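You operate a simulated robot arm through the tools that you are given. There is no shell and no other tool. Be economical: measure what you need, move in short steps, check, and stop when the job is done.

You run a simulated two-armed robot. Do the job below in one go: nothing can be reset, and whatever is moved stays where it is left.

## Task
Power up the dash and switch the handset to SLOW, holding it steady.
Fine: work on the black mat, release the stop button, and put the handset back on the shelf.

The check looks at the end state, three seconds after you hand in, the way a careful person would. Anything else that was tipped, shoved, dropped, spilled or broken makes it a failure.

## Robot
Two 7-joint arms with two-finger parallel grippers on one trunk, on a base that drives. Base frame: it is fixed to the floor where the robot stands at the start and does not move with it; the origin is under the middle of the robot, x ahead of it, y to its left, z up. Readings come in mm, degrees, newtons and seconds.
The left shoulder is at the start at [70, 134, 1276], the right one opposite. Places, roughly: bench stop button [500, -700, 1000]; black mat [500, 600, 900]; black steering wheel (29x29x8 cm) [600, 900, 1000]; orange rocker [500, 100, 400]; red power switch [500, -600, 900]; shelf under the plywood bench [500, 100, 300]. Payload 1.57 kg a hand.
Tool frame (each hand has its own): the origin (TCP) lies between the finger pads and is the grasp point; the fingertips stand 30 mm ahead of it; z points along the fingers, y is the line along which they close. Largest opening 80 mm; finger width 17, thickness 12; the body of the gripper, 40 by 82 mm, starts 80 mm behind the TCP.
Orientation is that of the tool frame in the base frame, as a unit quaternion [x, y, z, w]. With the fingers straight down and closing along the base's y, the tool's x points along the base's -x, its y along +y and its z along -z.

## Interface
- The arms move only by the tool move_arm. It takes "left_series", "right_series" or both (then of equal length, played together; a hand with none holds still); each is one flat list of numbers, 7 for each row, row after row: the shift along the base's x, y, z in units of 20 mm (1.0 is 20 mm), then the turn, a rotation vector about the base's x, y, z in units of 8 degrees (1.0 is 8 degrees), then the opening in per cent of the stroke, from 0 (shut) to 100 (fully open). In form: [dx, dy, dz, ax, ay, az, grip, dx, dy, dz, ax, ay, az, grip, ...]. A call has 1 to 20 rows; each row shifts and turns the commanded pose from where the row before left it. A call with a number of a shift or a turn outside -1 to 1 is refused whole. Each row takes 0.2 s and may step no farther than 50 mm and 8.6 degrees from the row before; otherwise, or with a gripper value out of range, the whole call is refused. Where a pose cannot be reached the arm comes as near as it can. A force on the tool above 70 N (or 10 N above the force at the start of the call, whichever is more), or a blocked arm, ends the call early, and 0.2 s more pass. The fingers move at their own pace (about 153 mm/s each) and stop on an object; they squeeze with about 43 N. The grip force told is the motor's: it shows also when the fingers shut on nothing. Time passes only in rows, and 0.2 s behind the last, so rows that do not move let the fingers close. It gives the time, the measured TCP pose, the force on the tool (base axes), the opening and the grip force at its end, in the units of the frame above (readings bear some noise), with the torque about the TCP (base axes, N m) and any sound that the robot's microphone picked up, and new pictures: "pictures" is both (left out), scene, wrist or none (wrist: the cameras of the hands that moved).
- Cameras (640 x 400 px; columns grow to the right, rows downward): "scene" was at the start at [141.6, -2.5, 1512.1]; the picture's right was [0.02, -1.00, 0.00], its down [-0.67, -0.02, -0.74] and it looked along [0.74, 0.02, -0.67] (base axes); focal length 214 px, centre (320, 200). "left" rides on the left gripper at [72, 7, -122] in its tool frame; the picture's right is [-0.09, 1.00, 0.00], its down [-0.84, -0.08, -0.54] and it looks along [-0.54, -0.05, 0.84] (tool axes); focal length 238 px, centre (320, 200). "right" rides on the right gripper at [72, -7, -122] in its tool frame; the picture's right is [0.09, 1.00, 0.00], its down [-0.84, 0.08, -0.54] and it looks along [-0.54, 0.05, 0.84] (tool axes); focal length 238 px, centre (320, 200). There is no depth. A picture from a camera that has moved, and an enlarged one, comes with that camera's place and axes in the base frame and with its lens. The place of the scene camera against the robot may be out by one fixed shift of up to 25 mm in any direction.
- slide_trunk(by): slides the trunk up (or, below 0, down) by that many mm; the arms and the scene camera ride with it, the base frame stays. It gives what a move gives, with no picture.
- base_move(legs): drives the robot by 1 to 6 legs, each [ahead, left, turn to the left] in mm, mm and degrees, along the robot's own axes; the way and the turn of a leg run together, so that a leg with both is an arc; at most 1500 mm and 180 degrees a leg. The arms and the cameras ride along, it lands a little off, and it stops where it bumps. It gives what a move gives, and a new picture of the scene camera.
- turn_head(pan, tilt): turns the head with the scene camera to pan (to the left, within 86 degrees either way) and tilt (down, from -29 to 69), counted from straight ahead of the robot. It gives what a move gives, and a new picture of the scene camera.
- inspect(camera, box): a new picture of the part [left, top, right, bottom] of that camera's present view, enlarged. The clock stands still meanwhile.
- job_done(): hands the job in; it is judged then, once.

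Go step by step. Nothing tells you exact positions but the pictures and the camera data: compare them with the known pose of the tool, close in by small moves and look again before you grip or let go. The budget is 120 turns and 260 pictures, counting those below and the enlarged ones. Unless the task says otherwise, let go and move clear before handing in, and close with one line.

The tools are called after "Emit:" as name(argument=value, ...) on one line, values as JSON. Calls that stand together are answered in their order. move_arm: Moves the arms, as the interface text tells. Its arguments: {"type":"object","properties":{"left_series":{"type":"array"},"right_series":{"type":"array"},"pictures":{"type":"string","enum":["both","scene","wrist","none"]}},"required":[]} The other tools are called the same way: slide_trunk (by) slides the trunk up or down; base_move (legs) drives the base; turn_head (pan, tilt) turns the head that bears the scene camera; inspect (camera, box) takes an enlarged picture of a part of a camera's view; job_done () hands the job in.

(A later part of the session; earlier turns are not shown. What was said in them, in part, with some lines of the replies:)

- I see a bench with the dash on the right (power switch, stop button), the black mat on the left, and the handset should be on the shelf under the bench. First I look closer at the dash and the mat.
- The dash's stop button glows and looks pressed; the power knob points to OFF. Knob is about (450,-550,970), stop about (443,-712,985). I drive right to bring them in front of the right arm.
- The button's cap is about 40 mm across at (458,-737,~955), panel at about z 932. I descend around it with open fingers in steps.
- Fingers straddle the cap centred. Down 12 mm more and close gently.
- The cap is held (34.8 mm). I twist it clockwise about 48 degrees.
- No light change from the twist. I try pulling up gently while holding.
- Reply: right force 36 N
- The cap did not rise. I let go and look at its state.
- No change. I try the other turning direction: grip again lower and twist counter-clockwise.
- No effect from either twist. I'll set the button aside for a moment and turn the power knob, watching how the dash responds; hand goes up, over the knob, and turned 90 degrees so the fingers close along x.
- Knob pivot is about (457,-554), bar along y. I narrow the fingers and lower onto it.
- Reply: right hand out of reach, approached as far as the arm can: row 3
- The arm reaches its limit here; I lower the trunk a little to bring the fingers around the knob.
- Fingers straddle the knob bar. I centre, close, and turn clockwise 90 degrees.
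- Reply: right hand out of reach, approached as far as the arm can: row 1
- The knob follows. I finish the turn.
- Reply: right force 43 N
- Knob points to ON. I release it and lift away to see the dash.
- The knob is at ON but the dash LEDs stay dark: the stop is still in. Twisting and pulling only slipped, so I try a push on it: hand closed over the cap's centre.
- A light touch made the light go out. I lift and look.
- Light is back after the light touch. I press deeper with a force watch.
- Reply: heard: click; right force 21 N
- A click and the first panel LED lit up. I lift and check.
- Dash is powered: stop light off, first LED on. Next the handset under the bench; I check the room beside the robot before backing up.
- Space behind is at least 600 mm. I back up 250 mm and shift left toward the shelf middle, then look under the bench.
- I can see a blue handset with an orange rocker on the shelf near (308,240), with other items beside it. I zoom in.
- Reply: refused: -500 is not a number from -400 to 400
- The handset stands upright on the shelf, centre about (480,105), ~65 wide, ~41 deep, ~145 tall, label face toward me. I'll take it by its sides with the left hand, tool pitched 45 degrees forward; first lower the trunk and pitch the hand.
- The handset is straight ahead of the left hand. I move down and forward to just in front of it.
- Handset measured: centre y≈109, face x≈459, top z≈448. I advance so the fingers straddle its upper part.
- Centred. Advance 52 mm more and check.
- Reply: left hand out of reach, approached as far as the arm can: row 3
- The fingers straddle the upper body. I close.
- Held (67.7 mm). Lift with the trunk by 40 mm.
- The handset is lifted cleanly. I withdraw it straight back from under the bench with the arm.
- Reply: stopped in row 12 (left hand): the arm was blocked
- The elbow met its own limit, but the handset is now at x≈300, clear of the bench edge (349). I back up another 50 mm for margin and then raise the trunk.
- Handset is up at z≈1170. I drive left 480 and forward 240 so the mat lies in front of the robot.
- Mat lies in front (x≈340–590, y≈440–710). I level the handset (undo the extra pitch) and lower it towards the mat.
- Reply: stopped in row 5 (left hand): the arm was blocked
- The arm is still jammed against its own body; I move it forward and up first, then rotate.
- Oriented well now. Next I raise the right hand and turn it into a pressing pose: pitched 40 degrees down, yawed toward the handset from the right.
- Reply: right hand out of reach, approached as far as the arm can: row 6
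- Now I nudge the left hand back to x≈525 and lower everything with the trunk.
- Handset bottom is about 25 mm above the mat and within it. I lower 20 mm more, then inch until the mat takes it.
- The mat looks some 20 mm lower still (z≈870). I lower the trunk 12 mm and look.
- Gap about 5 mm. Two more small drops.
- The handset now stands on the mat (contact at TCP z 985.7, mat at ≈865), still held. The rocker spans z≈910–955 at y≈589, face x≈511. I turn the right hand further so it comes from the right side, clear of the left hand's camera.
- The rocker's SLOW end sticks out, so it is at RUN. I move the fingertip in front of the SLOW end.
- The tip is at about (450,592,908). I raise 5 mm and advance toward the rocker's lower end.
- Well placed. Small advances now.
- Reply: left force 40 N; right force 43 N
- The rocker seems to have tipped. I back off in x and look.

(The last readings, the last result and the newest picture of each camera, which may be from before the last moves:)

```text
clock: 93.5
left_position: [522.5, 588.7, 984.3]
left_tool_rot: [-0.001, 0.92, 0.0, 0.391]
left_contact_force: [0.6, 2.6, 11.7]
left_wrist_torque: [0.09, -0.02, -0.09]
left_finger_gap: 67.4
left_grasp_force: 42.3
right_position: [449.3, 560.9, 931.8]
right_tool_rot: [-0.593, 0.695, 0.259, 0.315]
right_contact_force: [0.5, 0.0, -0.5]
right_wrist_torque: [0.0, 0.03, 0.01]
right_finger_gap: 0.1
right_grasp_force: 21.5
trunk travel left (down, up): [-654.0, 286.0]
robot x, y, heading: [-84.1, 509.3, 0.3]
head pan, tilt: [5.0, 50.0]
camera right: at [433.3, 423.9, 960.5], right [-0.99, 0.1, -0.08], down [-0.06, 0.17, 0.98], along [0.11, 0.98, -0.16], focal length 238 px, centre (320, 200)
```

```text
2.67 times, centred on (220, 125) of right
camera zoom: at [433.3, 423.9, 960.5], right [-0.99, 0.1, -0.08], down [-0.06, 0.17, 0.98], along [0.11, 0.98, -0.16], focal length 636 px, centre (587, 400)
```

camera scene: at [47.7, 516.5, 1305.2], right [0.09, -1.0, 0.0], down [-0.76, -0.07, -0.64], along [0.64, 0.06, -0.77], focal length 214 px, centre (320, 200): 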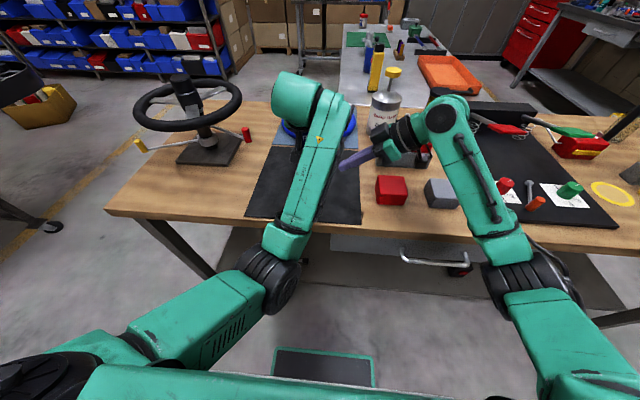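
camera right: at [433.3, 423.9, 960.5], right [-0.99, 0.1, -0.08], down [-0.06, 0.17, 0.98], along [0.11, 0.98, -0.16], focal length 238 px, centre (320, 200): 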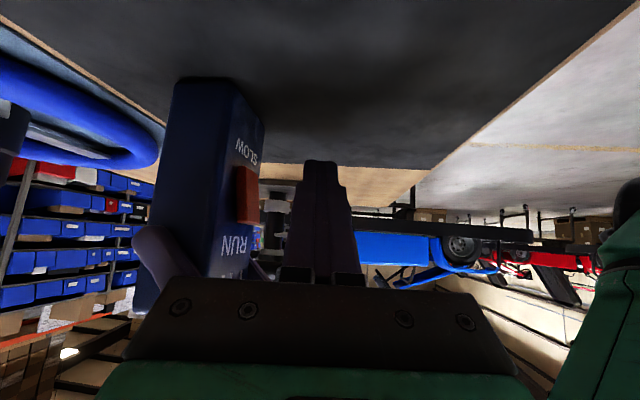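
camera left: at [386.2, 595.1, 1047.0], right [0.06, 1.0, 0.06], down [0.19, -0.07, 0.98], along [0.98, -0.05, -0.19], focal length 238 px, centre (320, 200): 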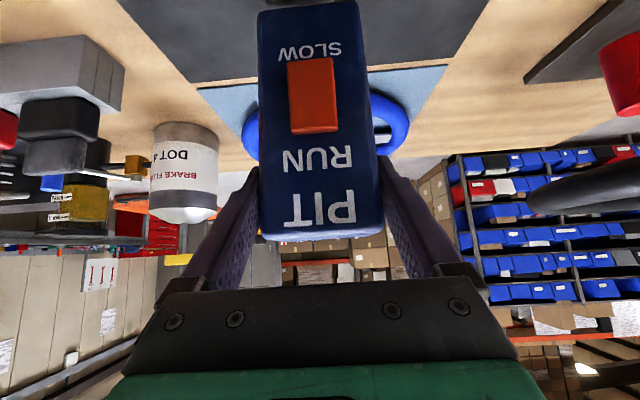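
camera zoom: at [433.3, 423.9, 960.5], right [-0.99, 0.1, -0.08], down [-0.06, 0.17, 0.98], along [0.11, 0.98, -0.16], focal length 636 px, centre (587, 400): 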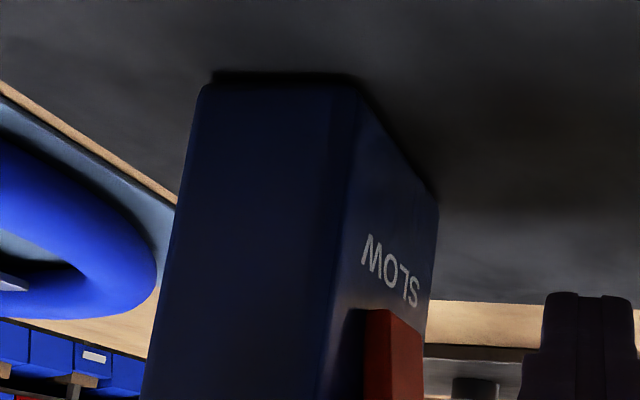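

The rocker has flipped: SLOW end in, RUN end out. I withdraw the right hand, then lift the handset.

Emit:
move_arm(right_series=[0, -1, 0.7, 0, 0, 0, 0, 0, -1, 0.7, 0, 0, 0, 0, 0, -1, 0.7, 0, 0, 0, 0, 0, -1, 0.7, 0, 0, 0, 0, 0, -1, 0.7, 0, 0, 0, 0, -0.3, -1, 0, 0, 0, -1, 0, -0.4, -1, 0, 0, 0, -1, 0, -0.4, -1, 0, 0, 0, -1, 0, -0.4, -1, 0, 0, 0, -1, 0, -0.4, -1, 0, 0, 0, 0, 0, -0.4, -1, 0, 0, 0, 0, 0], pictures="scene")

Emit:
slide_trunk(by=170)

Emit:
inspect(camera="left", box=[160, 0, 480, 270])

```text
clock: 95.9
left_position: [523.7, 589.4, 984.9]
left_tool_rot: [-0.002, 0.92, 0.0, 0.391]
left_contact_force: [1.4, 0.9, 11.8]
left_wrist_torque: [0.09, -0.04, 0.12]
left_finger_gap: 67.8
left_grasp_force: 42.8
right_position: [401.8, 341.3, 1003.9]
right_tool_rot: [-0.378, 0.832, 0.162, 0.374]
right_contact_force: [0.0, 0.1, 0.5]
right_wrist_torque: [0.01, 0.01, 0.02]
right_finger_gap: 0.0
right_grasp_force: 20.9
trunk travel left (down, up): [-654.0, 286.0]
robot x, y, heading: [-84.7, 513.1, 0.2]
head pan, tilt: [5.0, 50.0]
camera scene: at [47.5, 516.1, 1305.3], right [0.09, -1.0, 0.0], down [-0.76, -0.07, -0.64], along [0.64, 0.06, -0.77], focal length 214 px, centre (320, 200)
```

scene: 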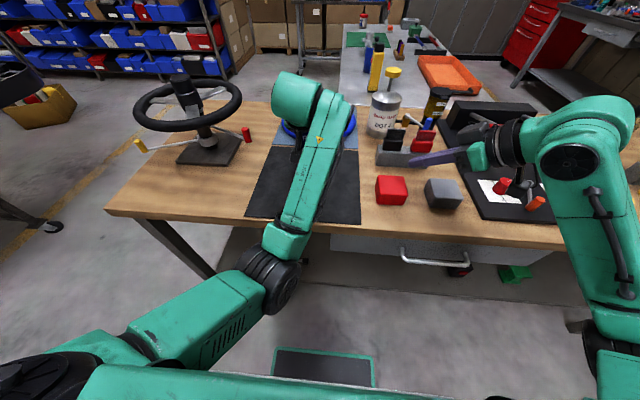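

```text
clock: 97.9
left_position: [524.4, 588.6, 1151.7]
left_tool_rot: [-0.002, 0.922, 0.001, 0.387]
left_contact_force: [-0.6, 0.0, -2.7]
left_wrist_torque: [-0.05, 0.04, 0.0]
left_finger_gap: 67.9
left_grasp_force: 43.5
right_position: [404.1, 340.5, 1171.6]
right_tool_rot: [-0.378, 0.832, 0.163, 0.373]
right_contact_force: [0.0, 0.2, -0.5]
right_wrist_torque: [-0.01, 0.0, -0.02]
right_finger_gap: 0.0
right_grasp_force: 21.6
trunk travel left (down, up): [-824.0, 116.0]
robot x, y, heading: [-86.2, 513.6, 0.2]
head pan, tilt: [5.0, 50.0]
```

```text
1.48 times, centred on (320, 135) of left
camera zoom: at [385.9, 595.4, 1184.4], right [0.06, 1.0, 0.07], down [0.2, -0.08, 0.98], along [0.98, -0.05, -0.2], focal length 353 px, centre (320, 296)
```

zoom: 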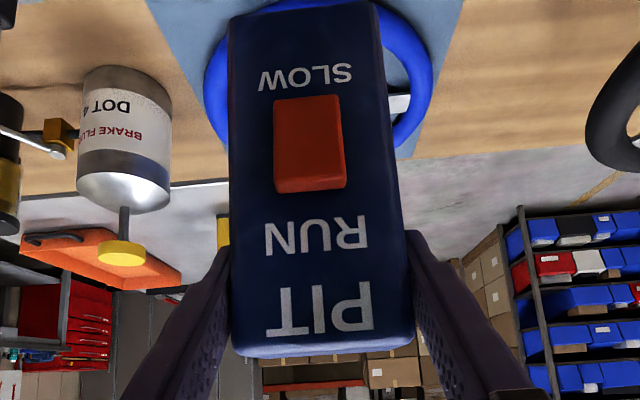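

SLOW confirmed and the handset is lifted. I pull both hands back a little, then drive back and to the right to the shelf position.

Emit:
move_arm(left_series=[-0.5, 0, 0, 0, 0, 0, 60, -0.5, 0, 0, 0, 0, 0, 60, 0, 0, 0, 0, 0, 0, 60, 0, 0, 0, 0, 0, 0, 60], right_series=[-1, -0.5, 0, 0, 0, 0, 0, -1, -0.5, 0, 0, 0, 0, 0, -1, -0.5, 0, 0, 0, 0, 0, -0.5, -0.5, 0, 0, 0, 0, 0], pictures="none")

Emit:
base_move(legs=[[-245, 0, 0], [0, -473, 0]])

```text
clock: 98.9
left_position: [507.2, 598.6, 1161.0]
left_tool_rot: [-0.007, 0.918, 0.01, 0.397]
left_contact_force: [0.4, -0.6, -2.5]
left_wrist_torque: [-0.01, 0.04, 0.01]
left_finger_gap: 67.9
left_grasp_force: 42.5
right_position: [332.8, 301.2, 1171.4]
right_tool_rot: [-0.378, 0.831, 0.163, 0.373]
right_contact_force: [-0.1, 0.5, 0.5]
right_wrist_torque: [0.01, 0.0, 0.0]
right_finger_gap: 0.1
right_grasp_force: 21.9
trunk travel left (down, up): [-824.0, 116.0]
robot x, y, heading: [-87.0, 515.4, -0.0]
head pan, tilt: [5.0, 50.0]
```

```text
clock: 103.1
left_position: [261.6, 124.0, 1152.5]
left_tool_rot: [-0.006, 0.92, 0.015, 0.391]
left_contact_force: [0.0, 0.5, -3.0]
left_wrist_torque: [0.0, 0.01, -0.01]
left_finger_gap: 67.7
left_grasp_force: 42.8
right_position: [88.9, -176.0, 1173.4]
right_tool_rot: [-0.379, 0.831, 0.163, 0.373]
right_contact_force: [0.7, 0.2, -0.5]
right_wrist_torque: [-0.01, -0.02, -0.03]
right_finger_gap: 0.0
right_grasp_force: 21.4
trunk travel left (down, up): [-824.0, 116.0]
robot x, y, heading: [-328.8, 33.7, 0.3]
head pan, tilt: [5.0, 50.0]
camera scene: at [-195.0, 40.4, 1475.0], right [0.09, -1.0, 0.0], down [-0.76, -0.07, -0.64], along [0.64, 0.06, -0.77], focal length 214 px, centre (320, 200)
```

scene: 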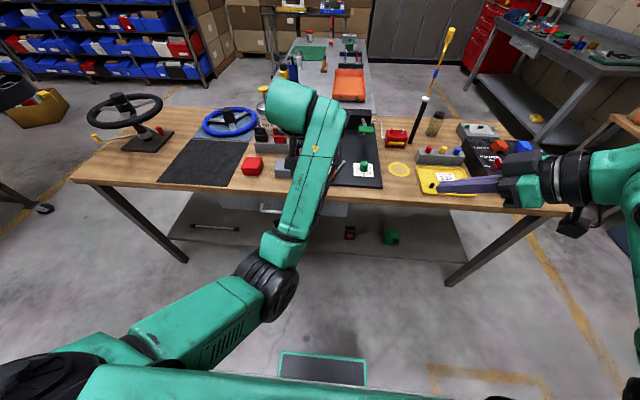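

Everything clear of the bench edge. I lower the trunk in two slides.

Emit:
slide_trunk(by=-400)

Emit:
slide_trunk(by=-280)

Emit:
turn_head(pan=0, tilt=40)

Emit:
inspect(camera="left", box=[0, 0, 640, 400])

```text
clock: 106.9
left_position: [261.8, 125.6, 751.7]
left_tool_rot: [-0.007, 0.92, 0.018, 0.391]
left_contact_force: [-0.1, -0.2, -1.8]
left_wrist_torque: [-0.01, 0.02, 0.03]
left_finger_gap: 67.7
left_grasp_force: 43.0
right_position: [88.5, -177.2, 773.6]
right_tool_rot: [-0.378, 0.831, 0.163, 0.373]
right_contact_force: [0.0, 0.4, -0.3]
right_wrist_torque: [0.0, -0.03, -0.01]
right_finger_gap: 0.1
right_grasp_force: 21.5
trunk travel left (down, up): [-424.0, 516.0]
robot x, y, heading: [-327.7, 35.5, 0.3]
head pan, tilt: [5.0, 50.0]
```

```text
clock: 109.8
left_position: [261.0, 125.4, 472.8]
left_tool_rot: [-0.007, 0.92, 0.018, 0.391]
left_contact_force: [-0.1, 0.0, -2.7]
left_wrist_torque: [0.0, 0.06, 0.0]
left_finger_gap: 67.8
left_grasp_force: 42.8
right_position: [88.8, -176.8, 491.6]
right_tool_rot: [-0.379, 0.831, 0.163, 0.372]
right_contact_force: [0.6, -0.1, -0.2]
right_wrist_torque: [0.0, -0.03, -0.04]
right_finger_gap: 0.0
right_grasp_force: 21.1
trunk travel left (down, up): [-144.0, 796.0]
robot x, y, heading: [-328.3, 39.1, 0.1]
head pan, tilt: [5.0, 50.0]
```

```text
clock: 110.5
left_position: [261.7, 125.6, 471.2]
left_tool_rot: [-0.007, 0.92, 0.018, 0.391]
left_contact_force: [-0.3, 0.2, -2.4]
left_wrist_torque: [0.01, -0.01, 0.01]
left_finger_gap: 67.5
left_grasp_force: 43.4
right_position: [88.4, -177.5, 491.9]
right_tool_rot: [-0.378, 0.832, 0.163, 0.373]
right_contact_force: [0.5, -0.2, 0.4]
right_wrist_torque: [0.0, 0.02, -0.01]
right_finger_gap: 0.2
right_grasp_force: 20.7
trunk travel left (down, up): [-144.0, 796.0]
robot x, y, heading: [-329.4, 36.9, 0.3]
head pan, tilt: [0.0, 40.0]
camera scene: at [-187.1, 32.4, 809.1], right [0.0, -1.0, 0.0], down [-0.64, 0.0, -0.77], along [0.77, 0.0, -0.64], focal length 214 px, centre (320, 200)
```

scene: 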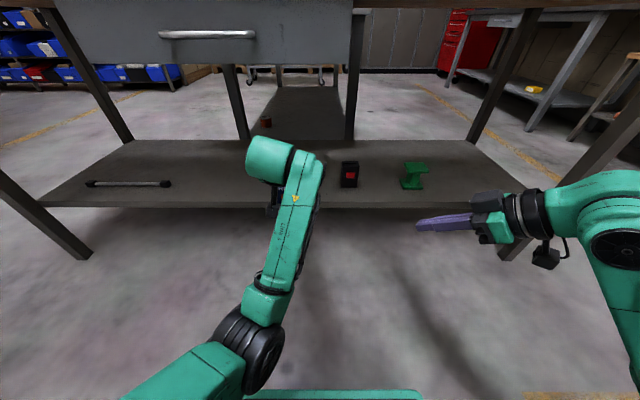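

```text
1.00 times, centred on (320, 200) of left
camera zoom: at [123.7, 128.5, 503.7], right [0.04, 0.99, 0.09], down [0.19, -0.1, 0.98], along [0.98, -0.02, -0.2], focal length 238 px, centre (320, 200)
```

zoom: 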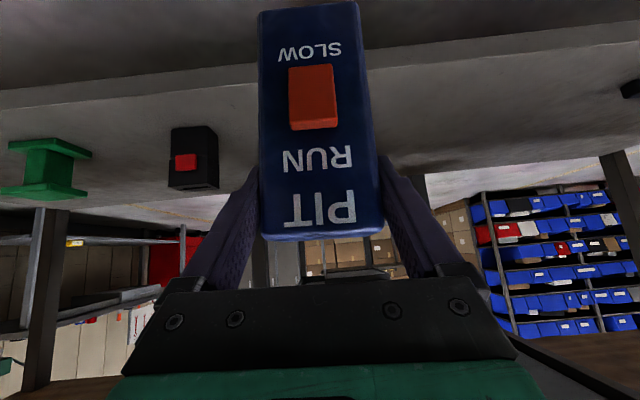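

Handset bottom is ~50 mm above the shelf level. I drive forward 120 mm, then extend the arm to the original spot.

Emit:
base_move(legs=[[120, 0, 0]])

Emit:
move_arm(left_series=[0.5, -0.1, 0, -0.1, 0.02, -0.1, 60, 0.9, -0.2, -0.1, -0.1, 0.02, -0.1, 60, 0.9, -0.2, -0.1, 0, 0, 0, 60, 0.9, -0.2, -0.1, 0, 0, 0, 60, 0.9, -0.1, -0.1, 0, 0, 0, 60], pictures="both")

```text
clock: 111.7
left_position: [382.3, 127.5, 471.8]
left_tool_rot: [-0.007, 0.921, 0.018, 0.39]
left_contact_force: [-0.6, -0.4, -1.8]
left_wrist_torque: [0.0, 0.01, 0.0]
left_finger_gap: 67.7
left_grasp_force: 42.8
right_position: [209.4, -177.8, 491.4]
right_tool_rot: [-0.378, 0.832, 0.163, 0.372]
right_contact_force: [-0.6, 0.0, 0.8]
right_wrist_torque: [-0.02, -0.02, 0.01]
right_finger_gap: 0.2
right_grasp_force: 21.0
trunk travel left (down, up): [-144.0, 796.0]
robot x, y, heading: [-213.0, 36.6, 0.2]
head pan, tilt: [0.0, 40.0]
camera scene: at [-66.7, 32.7, 809.1], right [0.0, -1.0, 0.0], down [-0.64, 0.0, -0.77], along [0.77, 0.0, -0.64], focal length 214 px, centre (320, 200)
```

scene: 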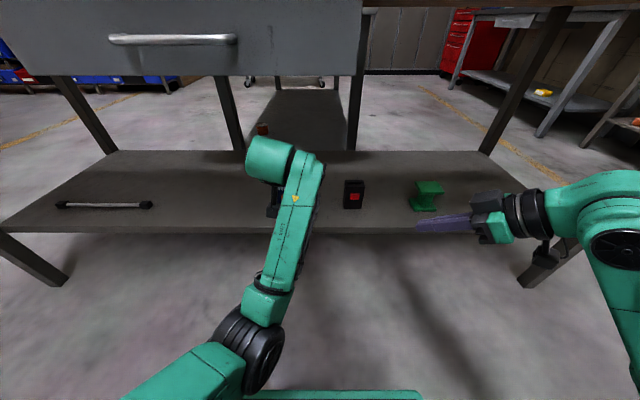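

```text
clock: 112.9
left_position: [464.0, 109.7, 462.4]
left_tool_rot: [0.0, 0.922, 0.0, 0.387]
left_contact_force: [-0.4, 0.0, -2.3]
left_wrist_torque: [-0.01, -0.02, 0.01]
left_finger_gap: 67.9
left_grasp_force: 43.3
right_position: [208.8, -176.2, 492.2]
right_tool_rot: [-0.378, 0.832, 0.162, 0.373]
right_contact_force: [-0.3, -0.4, -0.2]
right_wrist_torque: [-0.02, 0.01, 0.01]
right_finger_gap: 0.0
right_grasp_force: 21.8
trunk travel left (down, up): [-144.0, 796.0]
robot x, y, heading: [-211.1, 36.4, -0.1]
head pan, tilt: [0.0, 40.0]
camera scene: at [-66.6, 32.7, 809.1], right [0.0, -1.0, 0.0], down [-0.64, 0.0, -0.77], along [0.77, 0.0, -0.64], focal length 214 px, centre (320, 200)
camera left: at [326.3, 118.1, 495.6], right [0.07, 1.0, 0.07], down [0.2, -0.08, 0.98], along [0.98, -0.05, -0.2], focal length 238 px, centre (320, 200)
```

scene: 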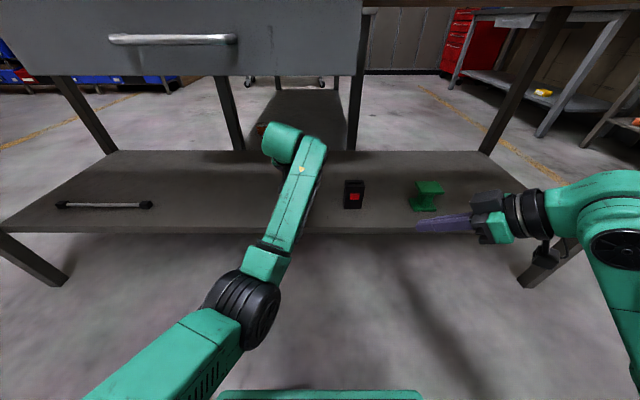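
left: 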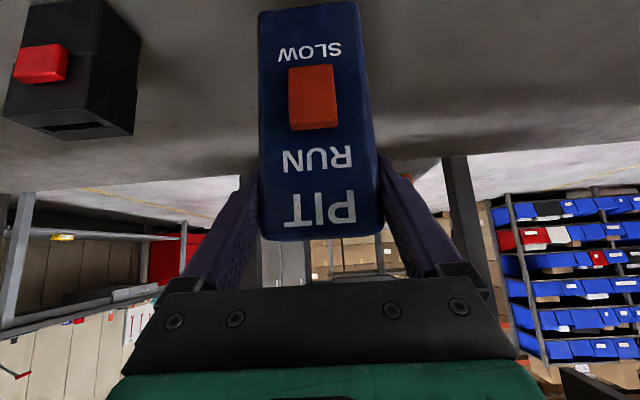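

At the original spot. I move 7 mm further in, lower 33 mm by trunk, then inch down.

Emit:
move_arm(left_series=[0.35, -0.05, 0, 0, 0, 0, 60], pictures="none")

Emit:
slide_trunk(by=-33)

Emit:
slide_trunk(by=-4)

Emit:
slide_trunk(by=-3)

```text
clock: 113.3
left_position: [472.2, 108.6, 463.4]
left_tool_rot: [0.001, 0.921, 0.0, 0.388]
left_contact_force: [-0.6, -0.8, -3.0]
left_wrist_torque: [0.0, 0.02, 0.0]
left_finger_gap: 67.8
left_grasp_force: 43.0
right_position: [209.8, -176.8, 493.0]
right_tool_rot: [-0.378, 0.832, 0.163, 0.373]
right_contact_force: [-0.6, 0.7, 1.2]
right_wrist_torque: [0.0, 0.0, -0.01]
right_finger_gap: 0.2
right_grasp_force: 21.1
trunk travel left (down, up): [-144.0, 796.0]
robot x, y, heading: [-209.0, 37.1, -0.0]
head pan, tilt: [0.0, 40.0]
```

```text
clock: 114.1
left_position: [471.1, 108.3, 431.3]
left_tool_rot: [0.001, 0.921, 0.0, 0.389]
left_contact_force: [0.3, 0.3, -2.4]
left_wrist_torque: [-0.04, 0.0, 0.01]
left_finger_gap: 67.6
left_grasp_force: 42.9
right_position: [208.2, -176.1, 459.2]
right_tool_rot: [-0.379, 0.831, 0.163, 0.372]
right_contact_force: [0.2, -0.4, -0.3]
right_wrist_torque: [0.01, 0.02, -0.01]
right_finger_gap: 0.0
right_grasp_force: 21.7
trunk travel left (down, up): [-111.0, 829.0]
robot x, y, heading: [-210.9, 36.5, 0.3]
head pan, tilt: [0.0, 40.0]
```

```text
clock: 114.6
left_position: [470.8, 109.8, 426.9]
left_tool_rot: [0.001, 0.921, 0.0, 0.388]
left_contact_force: [0.2, -0.2, -2.2]
left_wrist_torque: [0.0, 0.07, 0.01]
left_finger_gap: 67.8
left_grasp_force: 43.3
right_position: [209.4, -176.6, 455.8]
right_tool_rot: [-0.378, 0.831, 0.163, 0.373]
right_contact_force: [0.2, -0.1, 0.5]
right_wrist_torque: [0.0, -0.01, -0.02]
right_finger_gap: 0.0
right_grasp_force: 21.8
trunk travel left (down, up): [-107.0, 833.0]
robot x, y, heading: [-208.6, 36.5, -0.1]
head pan, tilt: [0.0, 40.0]
```

```text
clock: 115.1
left_position: [471.9, 110.2, 422.3]
left_tool_rot: [0.001, 0.921, -0.001, 0.389]
left_contact_force: [0.3, 0.2, -2.6]
left_wrist_torque: [0.01, 0.02, 0.0]
left_finger_gap: 67.6
left_grasp_force: 43.1
right_position: [209.1, -175.3, 451.5]
right_tool_rot: [-0.379, 0.831, 0.163, 0.373]
right_contact_force: [-0.2, 0.3, -0.3]
right_wrist_torque: [0.01, 0.02, 0.01]
right_finger_gap: 0.0
right_grasp_force: 21.5
trunk travel left (down, up): [-104.0, 836.0]
robot x, y, heading: [-207.4, 38.6, -0.2]
head pan, tilt: [0.0, 40.0]
```

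Emit:
slide_trunk(by=-2)

Emit:
inspect(camera="left", box=[200, 0, 440, 150])

```text
clock: 115.7
left_position: [471.7, 110.1, 422.9]
left_tool_rot: [0.001, 0.922, 0.0, 0.388]
left_contact_force: [-1.0, -0.4, 0.0]
left_wrist_torque: [-0.04, 0.09, 0.02]
left_finger_gap: 67.9
left_grasp_force: 42.8
right_position: [208.5, -176.7, 449.8]
right_tool_rot: [-0.378, 0.832, 0.162, 0.373]
right_contact_force: [0.6, -0.1, 0.2]
right_wrist_torque: [-0.01, 0.02, -0.03]
right_finger_gap: 0.1
right_grasp_force: 21.4
trunk travel left (down, up): [-102.0, 838.0]
robot x, y, heading: [-208.4, 39.0, -0.0]
head pan, tilt: [0.0, 40.0]
```

```text
2.67 times, centred on (320, 75) of left
camera zoom: at [333.0, 116.7, 454.6], right [0.07, 1.0, 0.07], down [0.2, -0.08, 0.98], along [0.98, -0.05, -0.2], focal length 636 px, centre (320, 533)
```

zoom: 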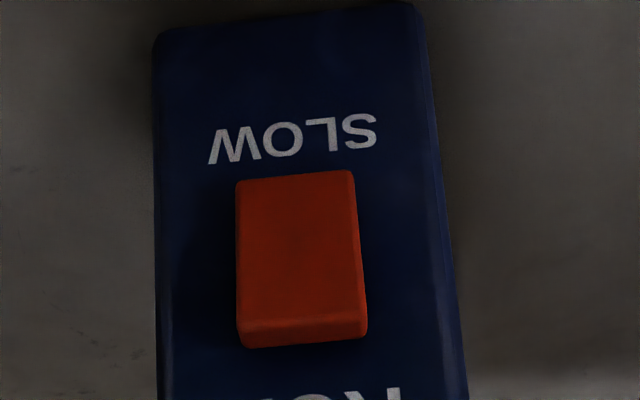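

The shelf now carries its weight. I open the hand.

Emit:
move_arm(left_series=[0, 0, 0, 0, 0, 0, 92, 0, 0, 0, 0, 0, 0, 100, 0, 0, 0, 0, 0, 0, 100], pictures="wrist")

```text
clock: 116.5
left_position: [470.1, 109.0, 422.0]
left_tool_rot: [0.001, 0.921, 0.0, 0.389]
left_contact_force: [1.0, -0.1, 0.4]
left_wrist_torque: [-0.01, 0.02, 0.03]
left_finger_gap: 79.8
left_grasp_force: 0.1
right_position: [208.3, -176.6, 450.3]
right_tool_rot: [-0.379, 0.831, 0.163, 0.372]
right_contact_force: [-0.2, -0.2, -0.3]
right_wrist_torque: [0.04, 0.04, 0.0]
right_finger_gap: 0.0
right_grasp_force: 21.5
trunk travel left (down, up): [-102.0, 838.0]
robot x, y, heading: [-211.4, 38.1, 0.2]
head pan, tilt: [0.0, 40.0]
camera left: at [332.9, 116.7, 454.4], right [0.07, 1.0, 0.07], down [0.2, -0.08, 0.98], along [0.98, -0.05, -0.2], focal length 238 px, centre (320, 200)
```

left: 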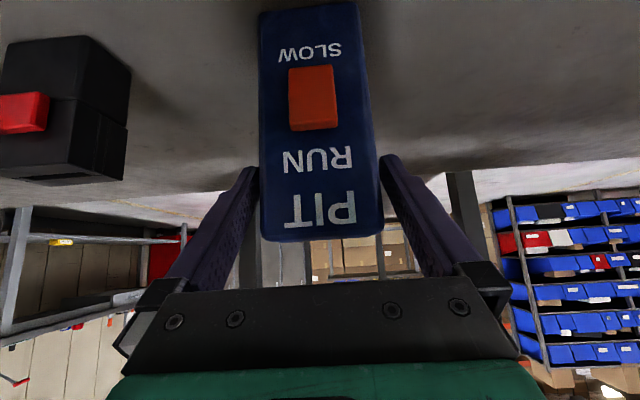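

Released and standing. I shift 3 mm to centre and back straight out with the base.

Emit:
move_arm(left_series=[0, -0.12, 0, 0, 0, 0, 100], pictures="none")

Emit:
base_move(legs=[[-115, 0, 0]])

Emit:
inspect(camera="left", box=[0, 0, 640, 400])

```text
clock: 116.9
left_position: [471.4, 107.7, 420.8]
left_tool_rot: [0.001, 0.921, -0.001, 0.389]
left_contact_force: [0.9, 0.3, -1.0]
left_wrist_torque: [0.0, -0.01, -0.02]
left_finger_gap: 80.0
left_grasp_force: 0.1
right_position: [209.1, -178.1, 451.2]
right_tool_rot: [-0.379, 0.831, 0.163, 0.373]
right_contact_force: [0.2, 0.0, 0.8]
right_wrist_torque: [0.01, 0.0, -0.01]
right_finger_gap: 0.2
right_grasp_force: 21.4
trunk travel left (down, up): [-102.0, 838.0]
robot x, y, heading: [-210.8, 37.3, 0.3]
head pan, tilt: [0.0, 40.0]
```

```text
clock: 118.1
left_position: [355.7, 108.1, 422.8]
left_tool_rot: [-0.001, 0.921, 0.0, 0.389]
left_contact_force: [0.2, 0.0, -0.2]
left_wrist_torque: [-0.01, 0.0, -0.02]
left_finger_gap: 80.0
left_grasp_force: 0.0
right_position: [92.5, -176.1, 450.2]
right_tool_rot: [-0.379, 0.831, 0.163, 0.373]
right_contact_force: [0.0, 0.5, 0.0]
right_wrist_torque: [-0.01, 0.01, 0.0]
right_finger_gap: 0.4
right_grasp_force: 21.3
trunk travel left (down, up): [-102.0, 838.0]
robot x, y, heading: [-322.5, 35.9, 0.3]
head pan, tilt: [0.0, 40.0]
camera scene: at [-183.0, 32.5, 767.2], right [0.0, -1.0, 0.0], down [-0.64, 0.0, -0.77], along [0.77, 0.0, -0.64], focal length 214 px, centre (320, 200)
```

scene: 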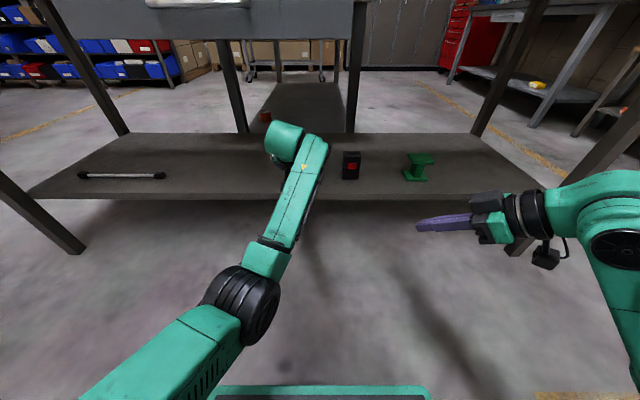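

```text
1.00 times, centred on (320, 200) of left
camera zoom: at [217.1, 114.8, 454.2], right [0.06, 1.0, 0.07], down [0.2, -0.08, 0.98], along [0.98, -0.05, -0.2], focal length 238 px, centre (320, 200)
```

zoom: 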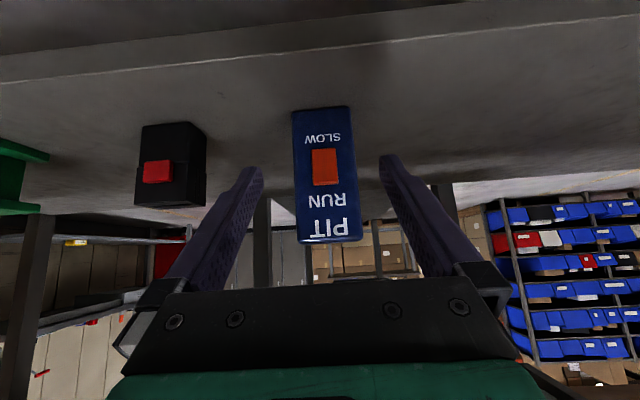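

The handset stands upright at SLOW in its place. I pull the left hand out, raise the trunk and check the dash once more.

Emit:
move_arm(left_series=[-1, 0, 0, 0, 0, 0, 100, -1, 0, 0, 0, 0, 0, 100, -1, 0, 0, 0, 0, 0, 100, -1, 0, 0, 0, 0, 0, 100], pictures="none")

Emit:
slide_trunk(by=400)

Emit:
slide_trunk(by=300)

Emit:
turn_head(pan=-30, tilt=40)

Emit:
inspect(camera="scene", box=[240, 100, 460, 240])

```text
clock: 119.1
left_position: [280.6, 126.2, 433.1]
left_tool_rot: [-0.011, 0.917, 0.014, 0.4]
left_contact_force: [-0.8, -0.2, 0.2]
left_wrist_torque: [-0.03, 0.02, -0.01]
left_finger_gap: 80.0
left_grasp_force: 0.0
right_position: [93.3, -176.5, 450.4]
right_tool_rot: [-0.379, 0.832, 0.162, 0.372]
right_contact_force: [-0.2, 0.1, 0.4]
right_wrist_torque: [0.03, -0.03, 0.01]
right_finger_gap: 0.0
right_grasp_force: 21.2
trunk travel left (down, up): [-102.0, 838.0]
robot x, y, heading: [-325.1, 36.5, -0.0]
head pan, tilt: [0.0, 40.0]
```

```text
clock: 122.2
left_position: [275.1, 130.6, 769.5]
left_tool_rot: [-0.014, 0.931, 0.021, 0.365]
left_contact_force: [-5.9, -5.8, -15.0]
left_wrist_torque: [-0.57, 0.23, 0.2]
left_finger_gap: 74.3
left_grasp_force: 0.1
right_position: [91.6, -177.7, 814.6]
right_tool_rot: [-0.379, 0.831, 0.164, 0.373]
right_contact_force: [0.2, -0.5, 0.1]
right_wrist_torque: [0.02, -0.01, 0.03]
right_finger_gap: 0.0
right_grasp_force: 21.3
trunk travel left (down, up): [-466.0, 474.0]
robot x, y, heading: [-329.3, 39.4, 0.2]
head pan, tilt: [0.0, 40.0]
stopped: the force on the tool passed its limit (the readings are from after the stop); the commanded pose is now the measured one
```

```text
clock: 122.8
left_position: [270.5, 132.7, 775.6]
left_tool_rot: [-0.019, 0.937, 0.021, 0.348]
left_contact_force: [-2.9, -3.4, -12.9]
left_wrist_torque: [-0.63, 0.4, 0.05]
left_finger_gap: 76.8
left_grasp_force: 0.1
right_position: [91.8, -178.1, 829.9]
right_tool_rot: [-0.379, 0.831, 0.163, 0.373]
right_contact_force: [-0.5, -0.1, 0.5]
right_wrist_torque: [0.02, -0.04, -0.05]
right_finger_gap: 0.1
right_grasp_force: 21.7
trunk travel left (down, up): [-481.0, 459.0]
robot x, y, heading: [-329.2, 35.8, 0.1]
head pan, tilt: [0.0, 40.0]
stopped: the force on the tool passed its limit (the readings are from after the stop); the commanded pose is now the measured one
```

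```text
clock: 123.8
left_position: [271.6, 132.7, 775.6]
left_tool_rot: [-0.018, 0.936, 0.02, 0.35]
left_contact_force: [-13.5, -5.3, -9.4]
left_wrist_torque: [-0.28, 0.31, 0.6]
left_finger_gap: 76.2
left_grasp_force: 0.0
right_position: [91.6, -177.3, 829.6]
right_tool_rot: [-0.379, 0.831, 0.164, 0.373]
right_contact_force: [-0.7, 0.5, 0.8]
right_wrist_torque: [0.01, -0.01, 0.0]
right_finger_gap: 0.0
right_grasp_force: 21.7
trunk travel left (down, up): [-481.0, 459.0]
robot x, y, heading: [-329.4, 37.8, 0.0]
head pan, tilt: [-30.0, 40.0]
camera scene: at [-196.0, -10.8, 1146.0], right [-0.5, -0.87, 0.0], down [-0.56, 0.32, -0.77], along [0.67, -0.38, -0.64], focal length 214 px, centre (320, 200)
```

scene: 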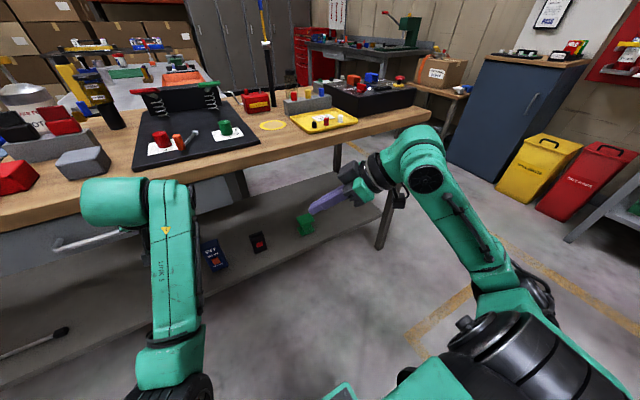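

```text
2.86 times, centred on (350, 170) of scene
camera zoom: at [-196.0, -10.8, 1146.0], right [-0.5, -0.87, 0.0], down [-0.56, 0.32, -0.77], along [0.67, -0.38, -0.64], focal length 613 px, centre (234, 286)
```

zoom: 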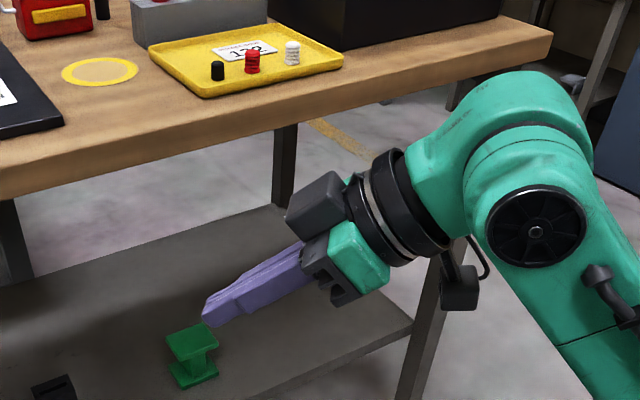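

The left fingers caught on the drawer handle when rising. I go back down at once and then look.

Emit:
slide_trunk(by=-60)

Emit:
turn_head(pan=0, tilt=50)

Emit:
inspect(camera="left", box=[0, 0, 640, 400])

```text
clock: 124.8
left_position: [271.6, 133.3, 716.4]
left_tool_rot: [-0.018, 0.936, 0.019, 0.351]
left_contact_force: [-0.1, -0.3, 0.1]
left_wrist_torque: [0.02, 0.03, 0.04]
left_finger_gap: 80.0
left_grasp_force: 0.0
right_position: [92.9, -177.4, 769.9]
right_tool_rot: [-0.379, 0.831, 0.162, 0.373]
right_contact_force: [-0.4, 0.3, -0.4]
right_wrist_torque: [0.03, 0.0, 0.0]
right_finger_gap: 0.0
right_grasp_force: 21.1
trunk travel left (down, up): [-421.0, 519.0]
robot x, y, heading: [-323.5, 35.9, 0.5]
head pan, tilt: [-30.0, 40.0]
```

```text
clock: 125.7
left_position: [272.2, 133.4, 716.1]
left_tool_rot: [-0.018, 0.936, 0.019, 0.35]
left_contact_force: [0.4, -0.4, -0.8]
left_wrist_torque: [0.01, 0.03, -0.02]
left_finger_gap: 79.9
left_grasp_force: 0.0
right_position: [91.5, -176.6, 770.5]
right_tool_rot: [-0.38, 0.83, 0.164, 0.374]
right_contact_force: [-0.5, -0.7, -0.3]
right_wrist_torque: [0.07, 0.01, 0.01]
right_finger_gap: 0.1
right_grasp_force: 21.7
trunk travel left (down, up): [-421.0, 519.0]
robot x, y, heading: [-329.6, 37.2, -0.0]
head pan, tilt: [0.0, 50.0]
camera scene: at [-192.0, 32.1, 1071.8], right [0.0, -1.0, 0.0], down [-0.77, 0.0, -0.64], along [0.64, 0.0, -0.77], focal length 214 px, centre (320, 200)
```

scene: 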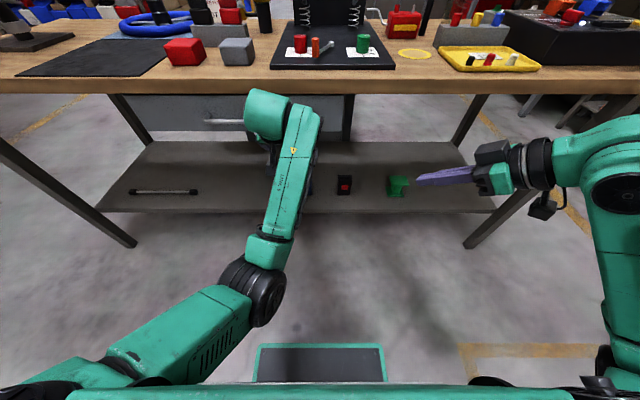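

```text
1.00 times, centred on (320, 200) of left
camera zoom: at [137.3, 133.3, 759.0], right [0.02, 1.0, 0.08], down [0.28, -0.09, 0.96], along [0.96, 0.0, -0.28], focal length 238 px, centre (320, 200)
```

zoom: 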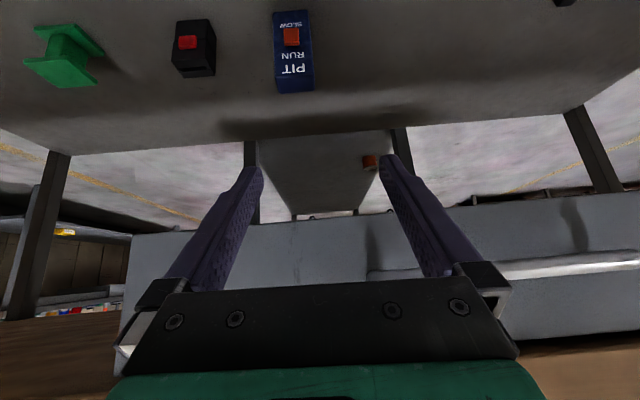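

Nothing looks displaced; the left-most finger only met the handle's right end (y≈175). I shift the hand 80 mm to the right, away from the handle, and rise in steps.

Emit:
move_arm(left_series=[0, -1, 0, 0, 0, 0, 60, 0, -1, 0, 0, 0, 0, 40, 0, -1, 0, 0, 0, 0, 40, 0, -1, 0, 0, 0, 0, 40], pictures="wrist")

Emit:
slide_trunk(by=40)

```text
clock: 126.9
left_position: [281.1, 85.6, 712.0]
left_tool_rot: [-0.033, 0.934, 0.049, 0.353]
left_contact_force: [0.4, 1.1, 0.1]
left_wrist_torque: [0.0, -0.02, 0.0]
left_finger_gap: 31.9
left_grasp_force: 0.2
right_position: [92.3, -177.2, 768.8]
right_tool_rot: [-0.379, 0.831, 0.163, 0.373]
right_contact_force: [0.2, 0.2, -0.6]
right_wrist_torque: [0.0, 0.02, 0.03]
right_finger_gap: 0.0
right_grasp_force: 21.4
trunk travel left (down, up): [-421.0, 519.0]
robot x, y, heading: [-329.9, 38.6, 0.1]
head pan, tilt: [0.0, 50.0]
stopped in row 4 (left hand): the arm was blocked; the commanded pose is now the measured one
camera left: at [146.5, 76.2, 754.4], right [-0.03, 0.99, 0.13], down [0.28, -0.12, 0.95], along [0.96, 0.06, -0.27], focal length 238 px, centre (320, 200)
```

left: 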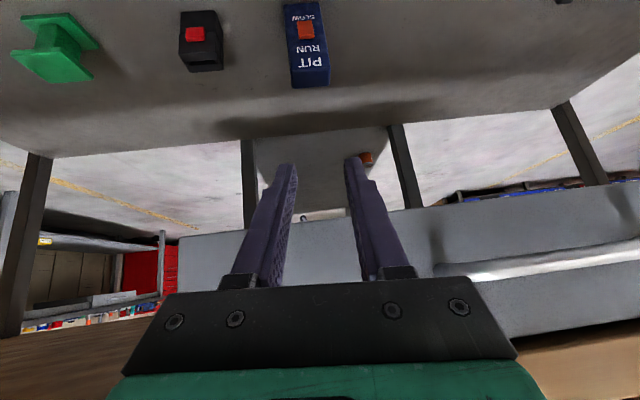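

```text
clock: 127.8
left_position: [281.8, 84.0, 751.7]
left_tool_rot: [-0.032, 0.933, 0.049, 0.354]
left_contact_force: [-0.5, 0.2, -0.9]
left_wrist_torque: [-0.02, 0.0, 0.02]
left_finger_gap: 31.9
left_grasp_force: 0.1
right_position: [91.9, -177.1, 809.1]
right_tool_rot: [-0.379, 0.831, 0.163, 0.373]
right_contact_force: [-0.1, -0.3, 0.2]
right_wrist_torque: [-0.01, -0.03, 0.0]
right_finger_gap: 0.3
right_grasp_force: 21.4
trunk travel left (down, up): [-461.0, 479.0]
robot x, y, heading: [-323.4, 35.8, 0.2]
head pan, tilt: [0.0, 50.0]
```

No force at 752. The handle is off to the side; I continue up.

Emit:
slide_trunk(by=60)

Emit:
inspect(camera="left", box=[0, 0, 640, 400])

```text
clock: 128.8
left_position: [280.6, 83.9, 810.8]
left_tool_rot: [-0.032, 0.934, 0.049, 0.354]
left_contact_force: [-0.9, -0.7, 0.1]
left_wrist_torque: [0.01, 0.01, -0.02]
left_finger_gap: 31.9
left_grasp_force: 0.1
right_position: [91.5, -177.6, 869.4]
right_tool_rot: [-0.378, 0.831, 0.163, 0.373]
right_contact_force: [-0.2, 0.7, -0.7]
right_wrist_torque: [0.0, 0.0, 0.03]
right_finger_gap: 0.0
right_grasp_force: 21.3
trunk travel left (down, up): [-521.0, 419.0]
robot x, y, heading: [-327.6, 32.7, 0.2]
head pan, tilt: [0.0, 50.0]
```

```text
1.00 times, centred on (320, 200) of left
camera zoom: at [146.3, 75.7, 853.4], right [-0.03, 0.99, 0.13], down [0.28, -0.12, 0.95], along [0.96, 0.06, -0.27], focal length 238 px, centre (320, 200)
```

zoom: 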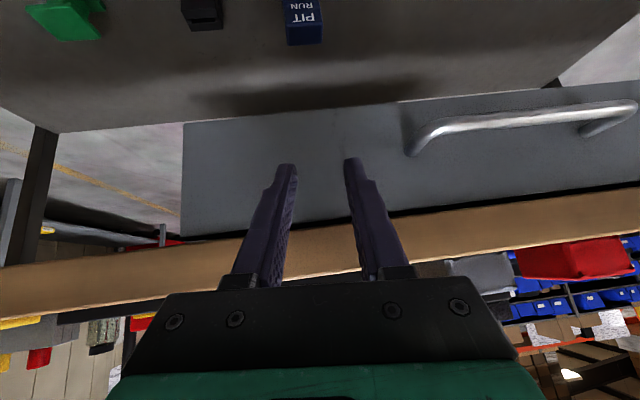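

Clear of the handle; the drawer is shut. I go on up and check the dash.

Emit:
slide_trunk(by=330)

Emit:
turn_head(pan=-20, tilt=45)

Emit:
inspect(camera="scene", box=[360, 60, 560, 200])

Emit:
inspect(camera="scene", box=[60, 160, 320, 320])

```text
clock: 132.0
left_position: [281.0, 84.8, 1142.0]
left_tool_rot: [-0.032, 0.934, 0.049, 0.353]
left_contact_force: [0.9, 0.6, -0.2]
left_wrist_torque: [-0.02, -0.01, -0.02]
left_finger_gap: 32.2
left_grasp_force: 0.0
right_position: [92.0, -176.6, 1198.8]
right_tool_rot: [-0.379, 0.831, 0.163, 0.372]
right_contact_force: [-1.2, 0.1, 0.5]
right_wrist_torque: [0.02, -0.03, 0.01]
right_finger_gap: 0.1
right_grasp_force: 21.4
trunk travel left (down, up): [-851.0, 89.0]
robot x, y, heading: [-326.6, 32.6, 0.4]
head pan, tilt: [0.0, 50.0]
```

```text
clock: 132.8
left_position: [280.6, 84.5, 1141.7]
left_tool_rot: [-0.032, 0.934, 0.05, 0.353]
left_contact_force: [-0.3, -0.1, -0.9]
left_wrist_torque: [0.01, -0.01, 0.01]
left_finger_gap: 32.1
left_grasp_force: 0.1
right_position: [91.6, -176.6, 1198.7]
right_tool_rot: [-0.379, 0.831, 0.163, 0.373]
right_contact_force: [-0.6, 0.0, 0.6]
right_wrist_torque: [0.0, -0.01, 0.02]
right_finger_gap: 0.0
right_grasp_force: 21.1
trunk travel left (down, up): [-851.0, 89.0]
robot x, y, heading: [-328.9, 36.2, 0.4]
head pan, tilt: [-20.0, 45.0]
camera scene: at [-192.3, 4.4, 1508.7], right [-0.34, -0.94, 0.0], down [-0.67, 0.24, -0.71], along [0.67, -0.24, -0.71], focal length 214 px, centre (320, 200)
```

scene: 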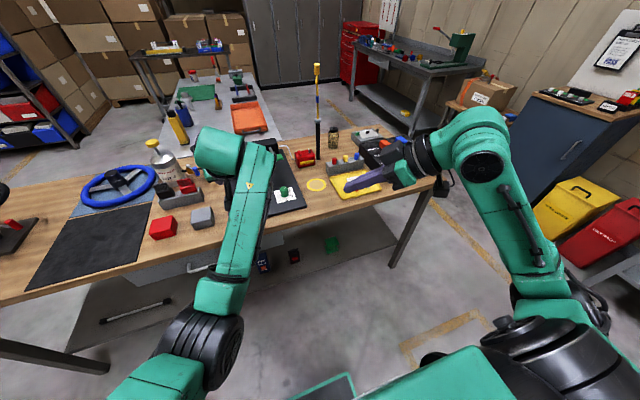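

```text
2.86 times, centred on (460, 130) of scene
camera zoom: at [-192.3, 4.4, 1508.7], right [-0.34, -0.94, 0.0], down [-0.67, 0.24, -0.71], along [0.67, -0.24, -0.71], focal length 613 px, centre (-80, 400)
```

zoom: 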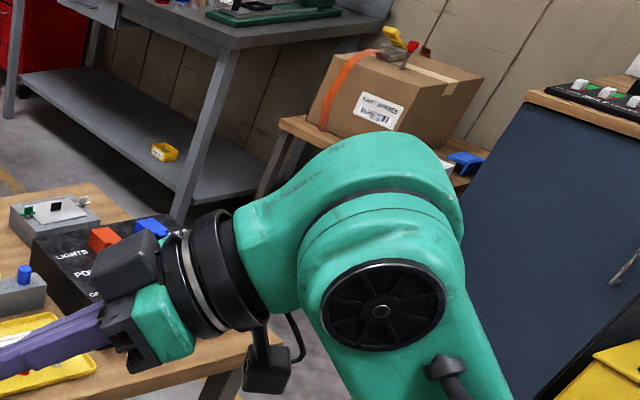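

```text
2.46 times, centred on (190, 240) of scene
camera zoom: at [-192.3, 4.4, 1508.7], right [-0.34, -0.94, 0.0], down [-0.67, 0.24, -0.71], along [0.67, -0.24, -0.71], focal length 528 px, centre (640, 102)
```

zoom: 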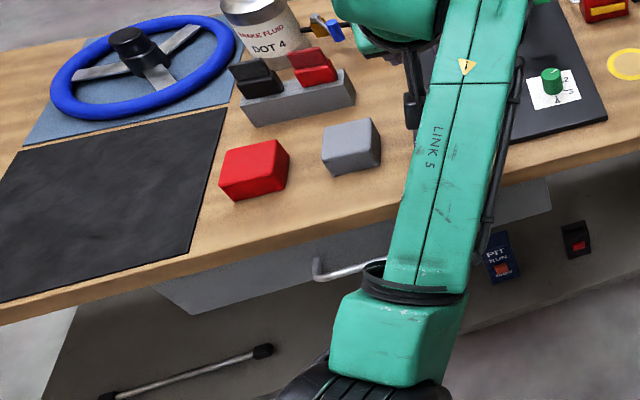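

Bench and drawer look untouched. I shift the base right to see past my arm to the dash.

Emit:
base_move(legs=[[0, -420, 0]])

Emit:
turn_head(pan=0, tilt=42)

Emit:
inspect(camera="scene", box=[300, 110, 500, 240])

```text
clock: 135.2
left_position: [283.3, -302.9, 1141.8]
left_tool_rot: [-0.034, 0.933, 0.052, 0.354]
left_contact_force: [1.1, 1.1, -0.2]
left_wrist_torque: [0.02, -0.03, 0.04]
left_finger_gap: 31.9
left_grasp_force: 0.0
right_position: [93.2, -565.7, 1199.9]
right_tool_rot: [-0.38, 0.831, 0.162, 0.373]
right_contact_force: [1.1, -0.2, -0.4]
right_wrist_torque: [-0.04, -0.01, 0.01]
right_finger_gap: 0.0
right_grasp_force: 21.7
trunk travel left (down, up): [-851.0, 89.0]
robot x, y, heading: [-324.1, -354.3, 0.3]
head pan, tilt: [-20.0, 45.0]
stopped in leg 1: the robot was blocked; the commanded pose is now the measured one
camera scene: at [-191.1, -384.3, 1508.7], right [-0.34, -0.94, 0.0], down [-0.67, 0.24, -0.71], along [0.67, -0.24, -0.71], focal length 214 px, centre (320, 200)
```

scene: 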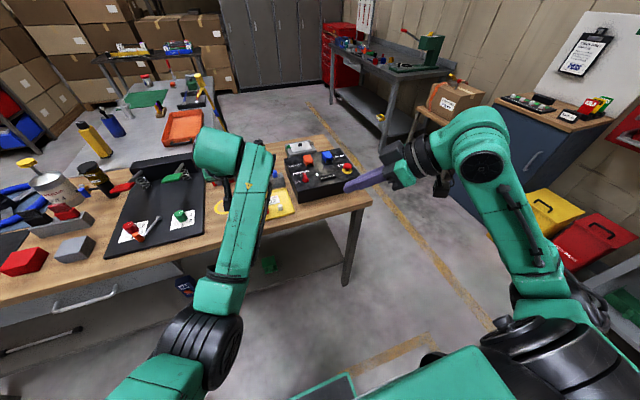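

```text
clock: 136.1
left_position: [283.2, -302.7, 1141.8]
left_tool_rot: [-0.034, 0.934, 0.051, 0.353]
left_contact_force: [-1.0, 0.0, 0.1]
left_wrist_torque: [0.01, -0.01, -0.01]
left_finger_gap: 32.0
left_grasp_force: 0.1
right_position: [93.3, -566.1, 1199.2]
right_tool_rot: [-0.379, 0.831, 0.163, 0.373]
right_contact_force: [-0.4, -0.7, 0.4]
right_wrist_torque: [0.0, 0.01, 0.02]
right_finger_gap: 0.1
right_grasp_force: 21.1
trunk travel left (down, up): [-851.0, 89.0]
robot x, y, heading: [-322.4, -350.8, 0.3]
head pan, tilt: [0.0, 42.0]
camera scene: at [-183.8, -357.8, 1513.0], right [0.0, -1.0, 0.0], down [-0.67, 0.0, -0.74], along [0.74, 0.0, -0.67], focal length 214 px, centre (320, 200)
```

scene: 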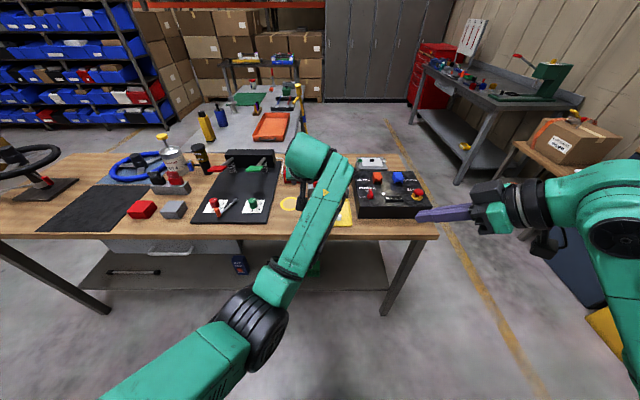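

```text
3.08 times, centred on (400, 175) of scene
camera zoom: at [-183.8, -357.8, 1513.0], right [0.0, -1.0, 0.0], down [-0.67, 0.0, -0.74], along [0.74, 0.0, -0.67], focal length 660 px, centre (74, 277)
```

zoom: 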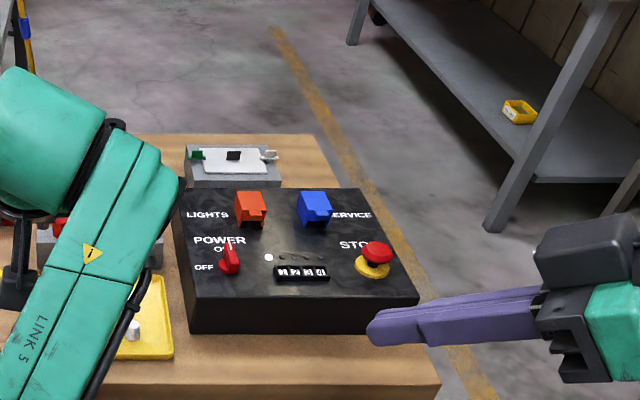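

The dash is right (power ON, stop out, LED lit). But the base met something on the right, likely the traffic cone; I check it.

Emit:
turn_head(pan=-86, tilt=60)

```text
clock: 137.7
left_position: [283.2, -301.9, 1141.7]
left_tool_rot: [-0.033, 0.934, 0.051, 0.353]
left_contact_force: [0.2, -0.1, 0.6]
left_wrist_torque: [-0.01, -0.02, 0.02]
left_finger_gap: 32.0
left_grasp_force: 0.0
right_position: [93.1, -564.8, 1198.2]
right_tool_rot: [-0.38, 0.831, 0.164, 0.372]
right_contact_force: [0.5, 0.1, -0.8]
right_wrist_torque: [0.01, 0.0, 0.01]
right_finger_gap: 0.0
right_grasp_force: 21.1
trunk travel left (down, up): [-851.0, 89.0]
robot x, y, heading: [-325.0, -352.2, 0.5]
head pan, tilt: [-85.9, 60.0]
camera scene: at [-262.3, -423.5, 1489.2], right [-1.0, -0.08, 0.0], down [-0.07, 0.86, -0.5], along [0.04, -0.5, -0.87], focal length 214 px, centre (320, 200)
```

scene: 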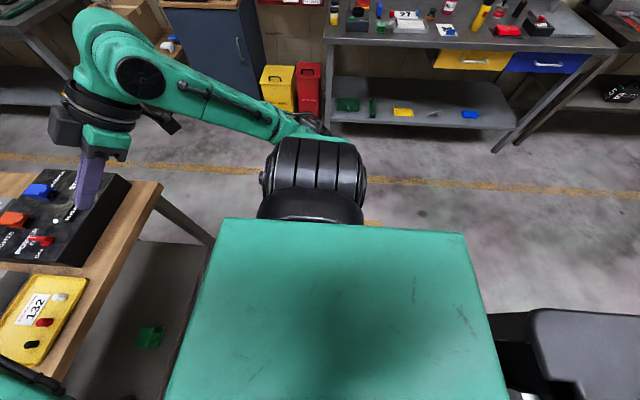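

Emit:
base_move(legs=[[0, 390, 0]])

Emit:
turn_head(pan=-86, tilt=35)

```text
clock: 140.1
left_position: [280.3, 83.6, 1141.3]
left_tool_rot: [-0.035, 0.933, 0.052, 0.353]
left_contact_force: [-0.5, 0.3, 0.4]
left_wrist_torque: [-0.01, 0.0, 0.01]
left_finger_gap: 32.2
left_grasp_force: 0.1
right_position: [91.2, -179.2, 1199.2]
right_tool_rot: [-0.379, 0.83, 0.164, 0.374]
right_contact_force: [0.2, 0.2, 0.3]
right_wrist_torque: [-0.03, 0.01, -0.02]
right_finger_gap: 0.0
right_grasp_force: 21.1
trunk travel left (down, up): [-851.0, 89.0]
robot x, y, heading: [-331.2, 32.6, 0.6]
head pan, tilt: [-85.9, 60.0]
camera scene: at [-264.4, -40.0, 1489.2], right [-1.0, -0.08, 0.0], down [-0.07, 0.86, -0.5], along [0.04, -0.5, -0.87], focal length 214 px, centre (320, 200)
```

scene: 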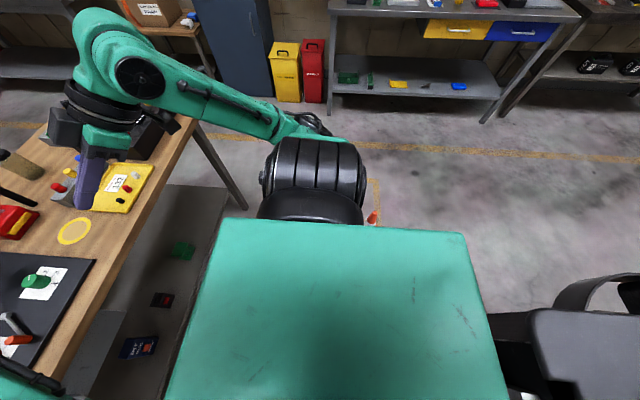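

```text
clock: 141.0
left_position: [279.8, 84.7, 1141.8]
left_tool_rot: [-0.035, 0.934, 0.052, 0.352]
left_contact_force: [-0.5, 0.6, 0.1]
left_wrist_torque: [-0.02, 0.02, -0.03]
left_finger_gap: 32.0
left_grasp_force: 0.0
right_position: [91.3, -179.2, 1199.0]
right_tool_rot: [-0.38, 0.83, 0.163, 0.373]
right_contact_force: [-0.3, -0.1, 0.4]
right_wrist_torque: [0.01, -0.01, -0.01]
right_finger_gap: 0.0
right_grasp_force: 21.2
trunk travel left (down, up): [-851.0, 89.0]
robot x, y, heading: [-328.7, 30.6, -0.1]
head pan, tilt: [-85.9, 35.0]
camera scene: at [-262.8, -59.3, 1523.5], right [-1.0, -0.08, 0.0], down [-0.04, 0.57, -0.82], along [0.06, -0.82, -0.57], focal length 214 px, centre (320, 200)
```

scene: 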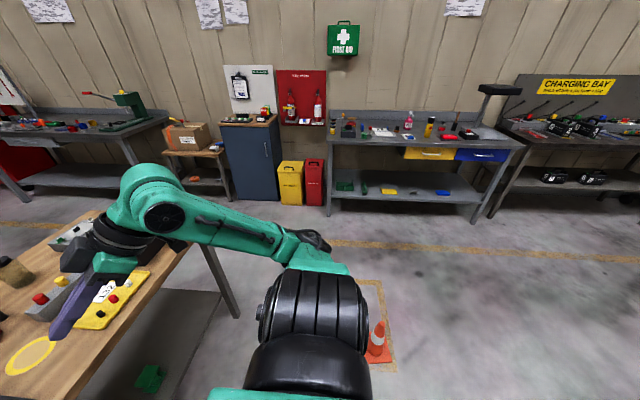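

The cone is still upright in its marked corner and shows no visible shift. The dash is powered and the handset is on the shelf at SLOW, so I'm handing in.

Emit:
job_done()

```text
The job is handed in.
```

The dash is powered with the stop button released. The handset was switched to SLOW on the black mat while the left hand held it, and it is now back upright on the shelf. On the way out the left fingers caught the drawer handle, and the base was blocked once, probably by the traffic cone; neither looked moved afterwards.
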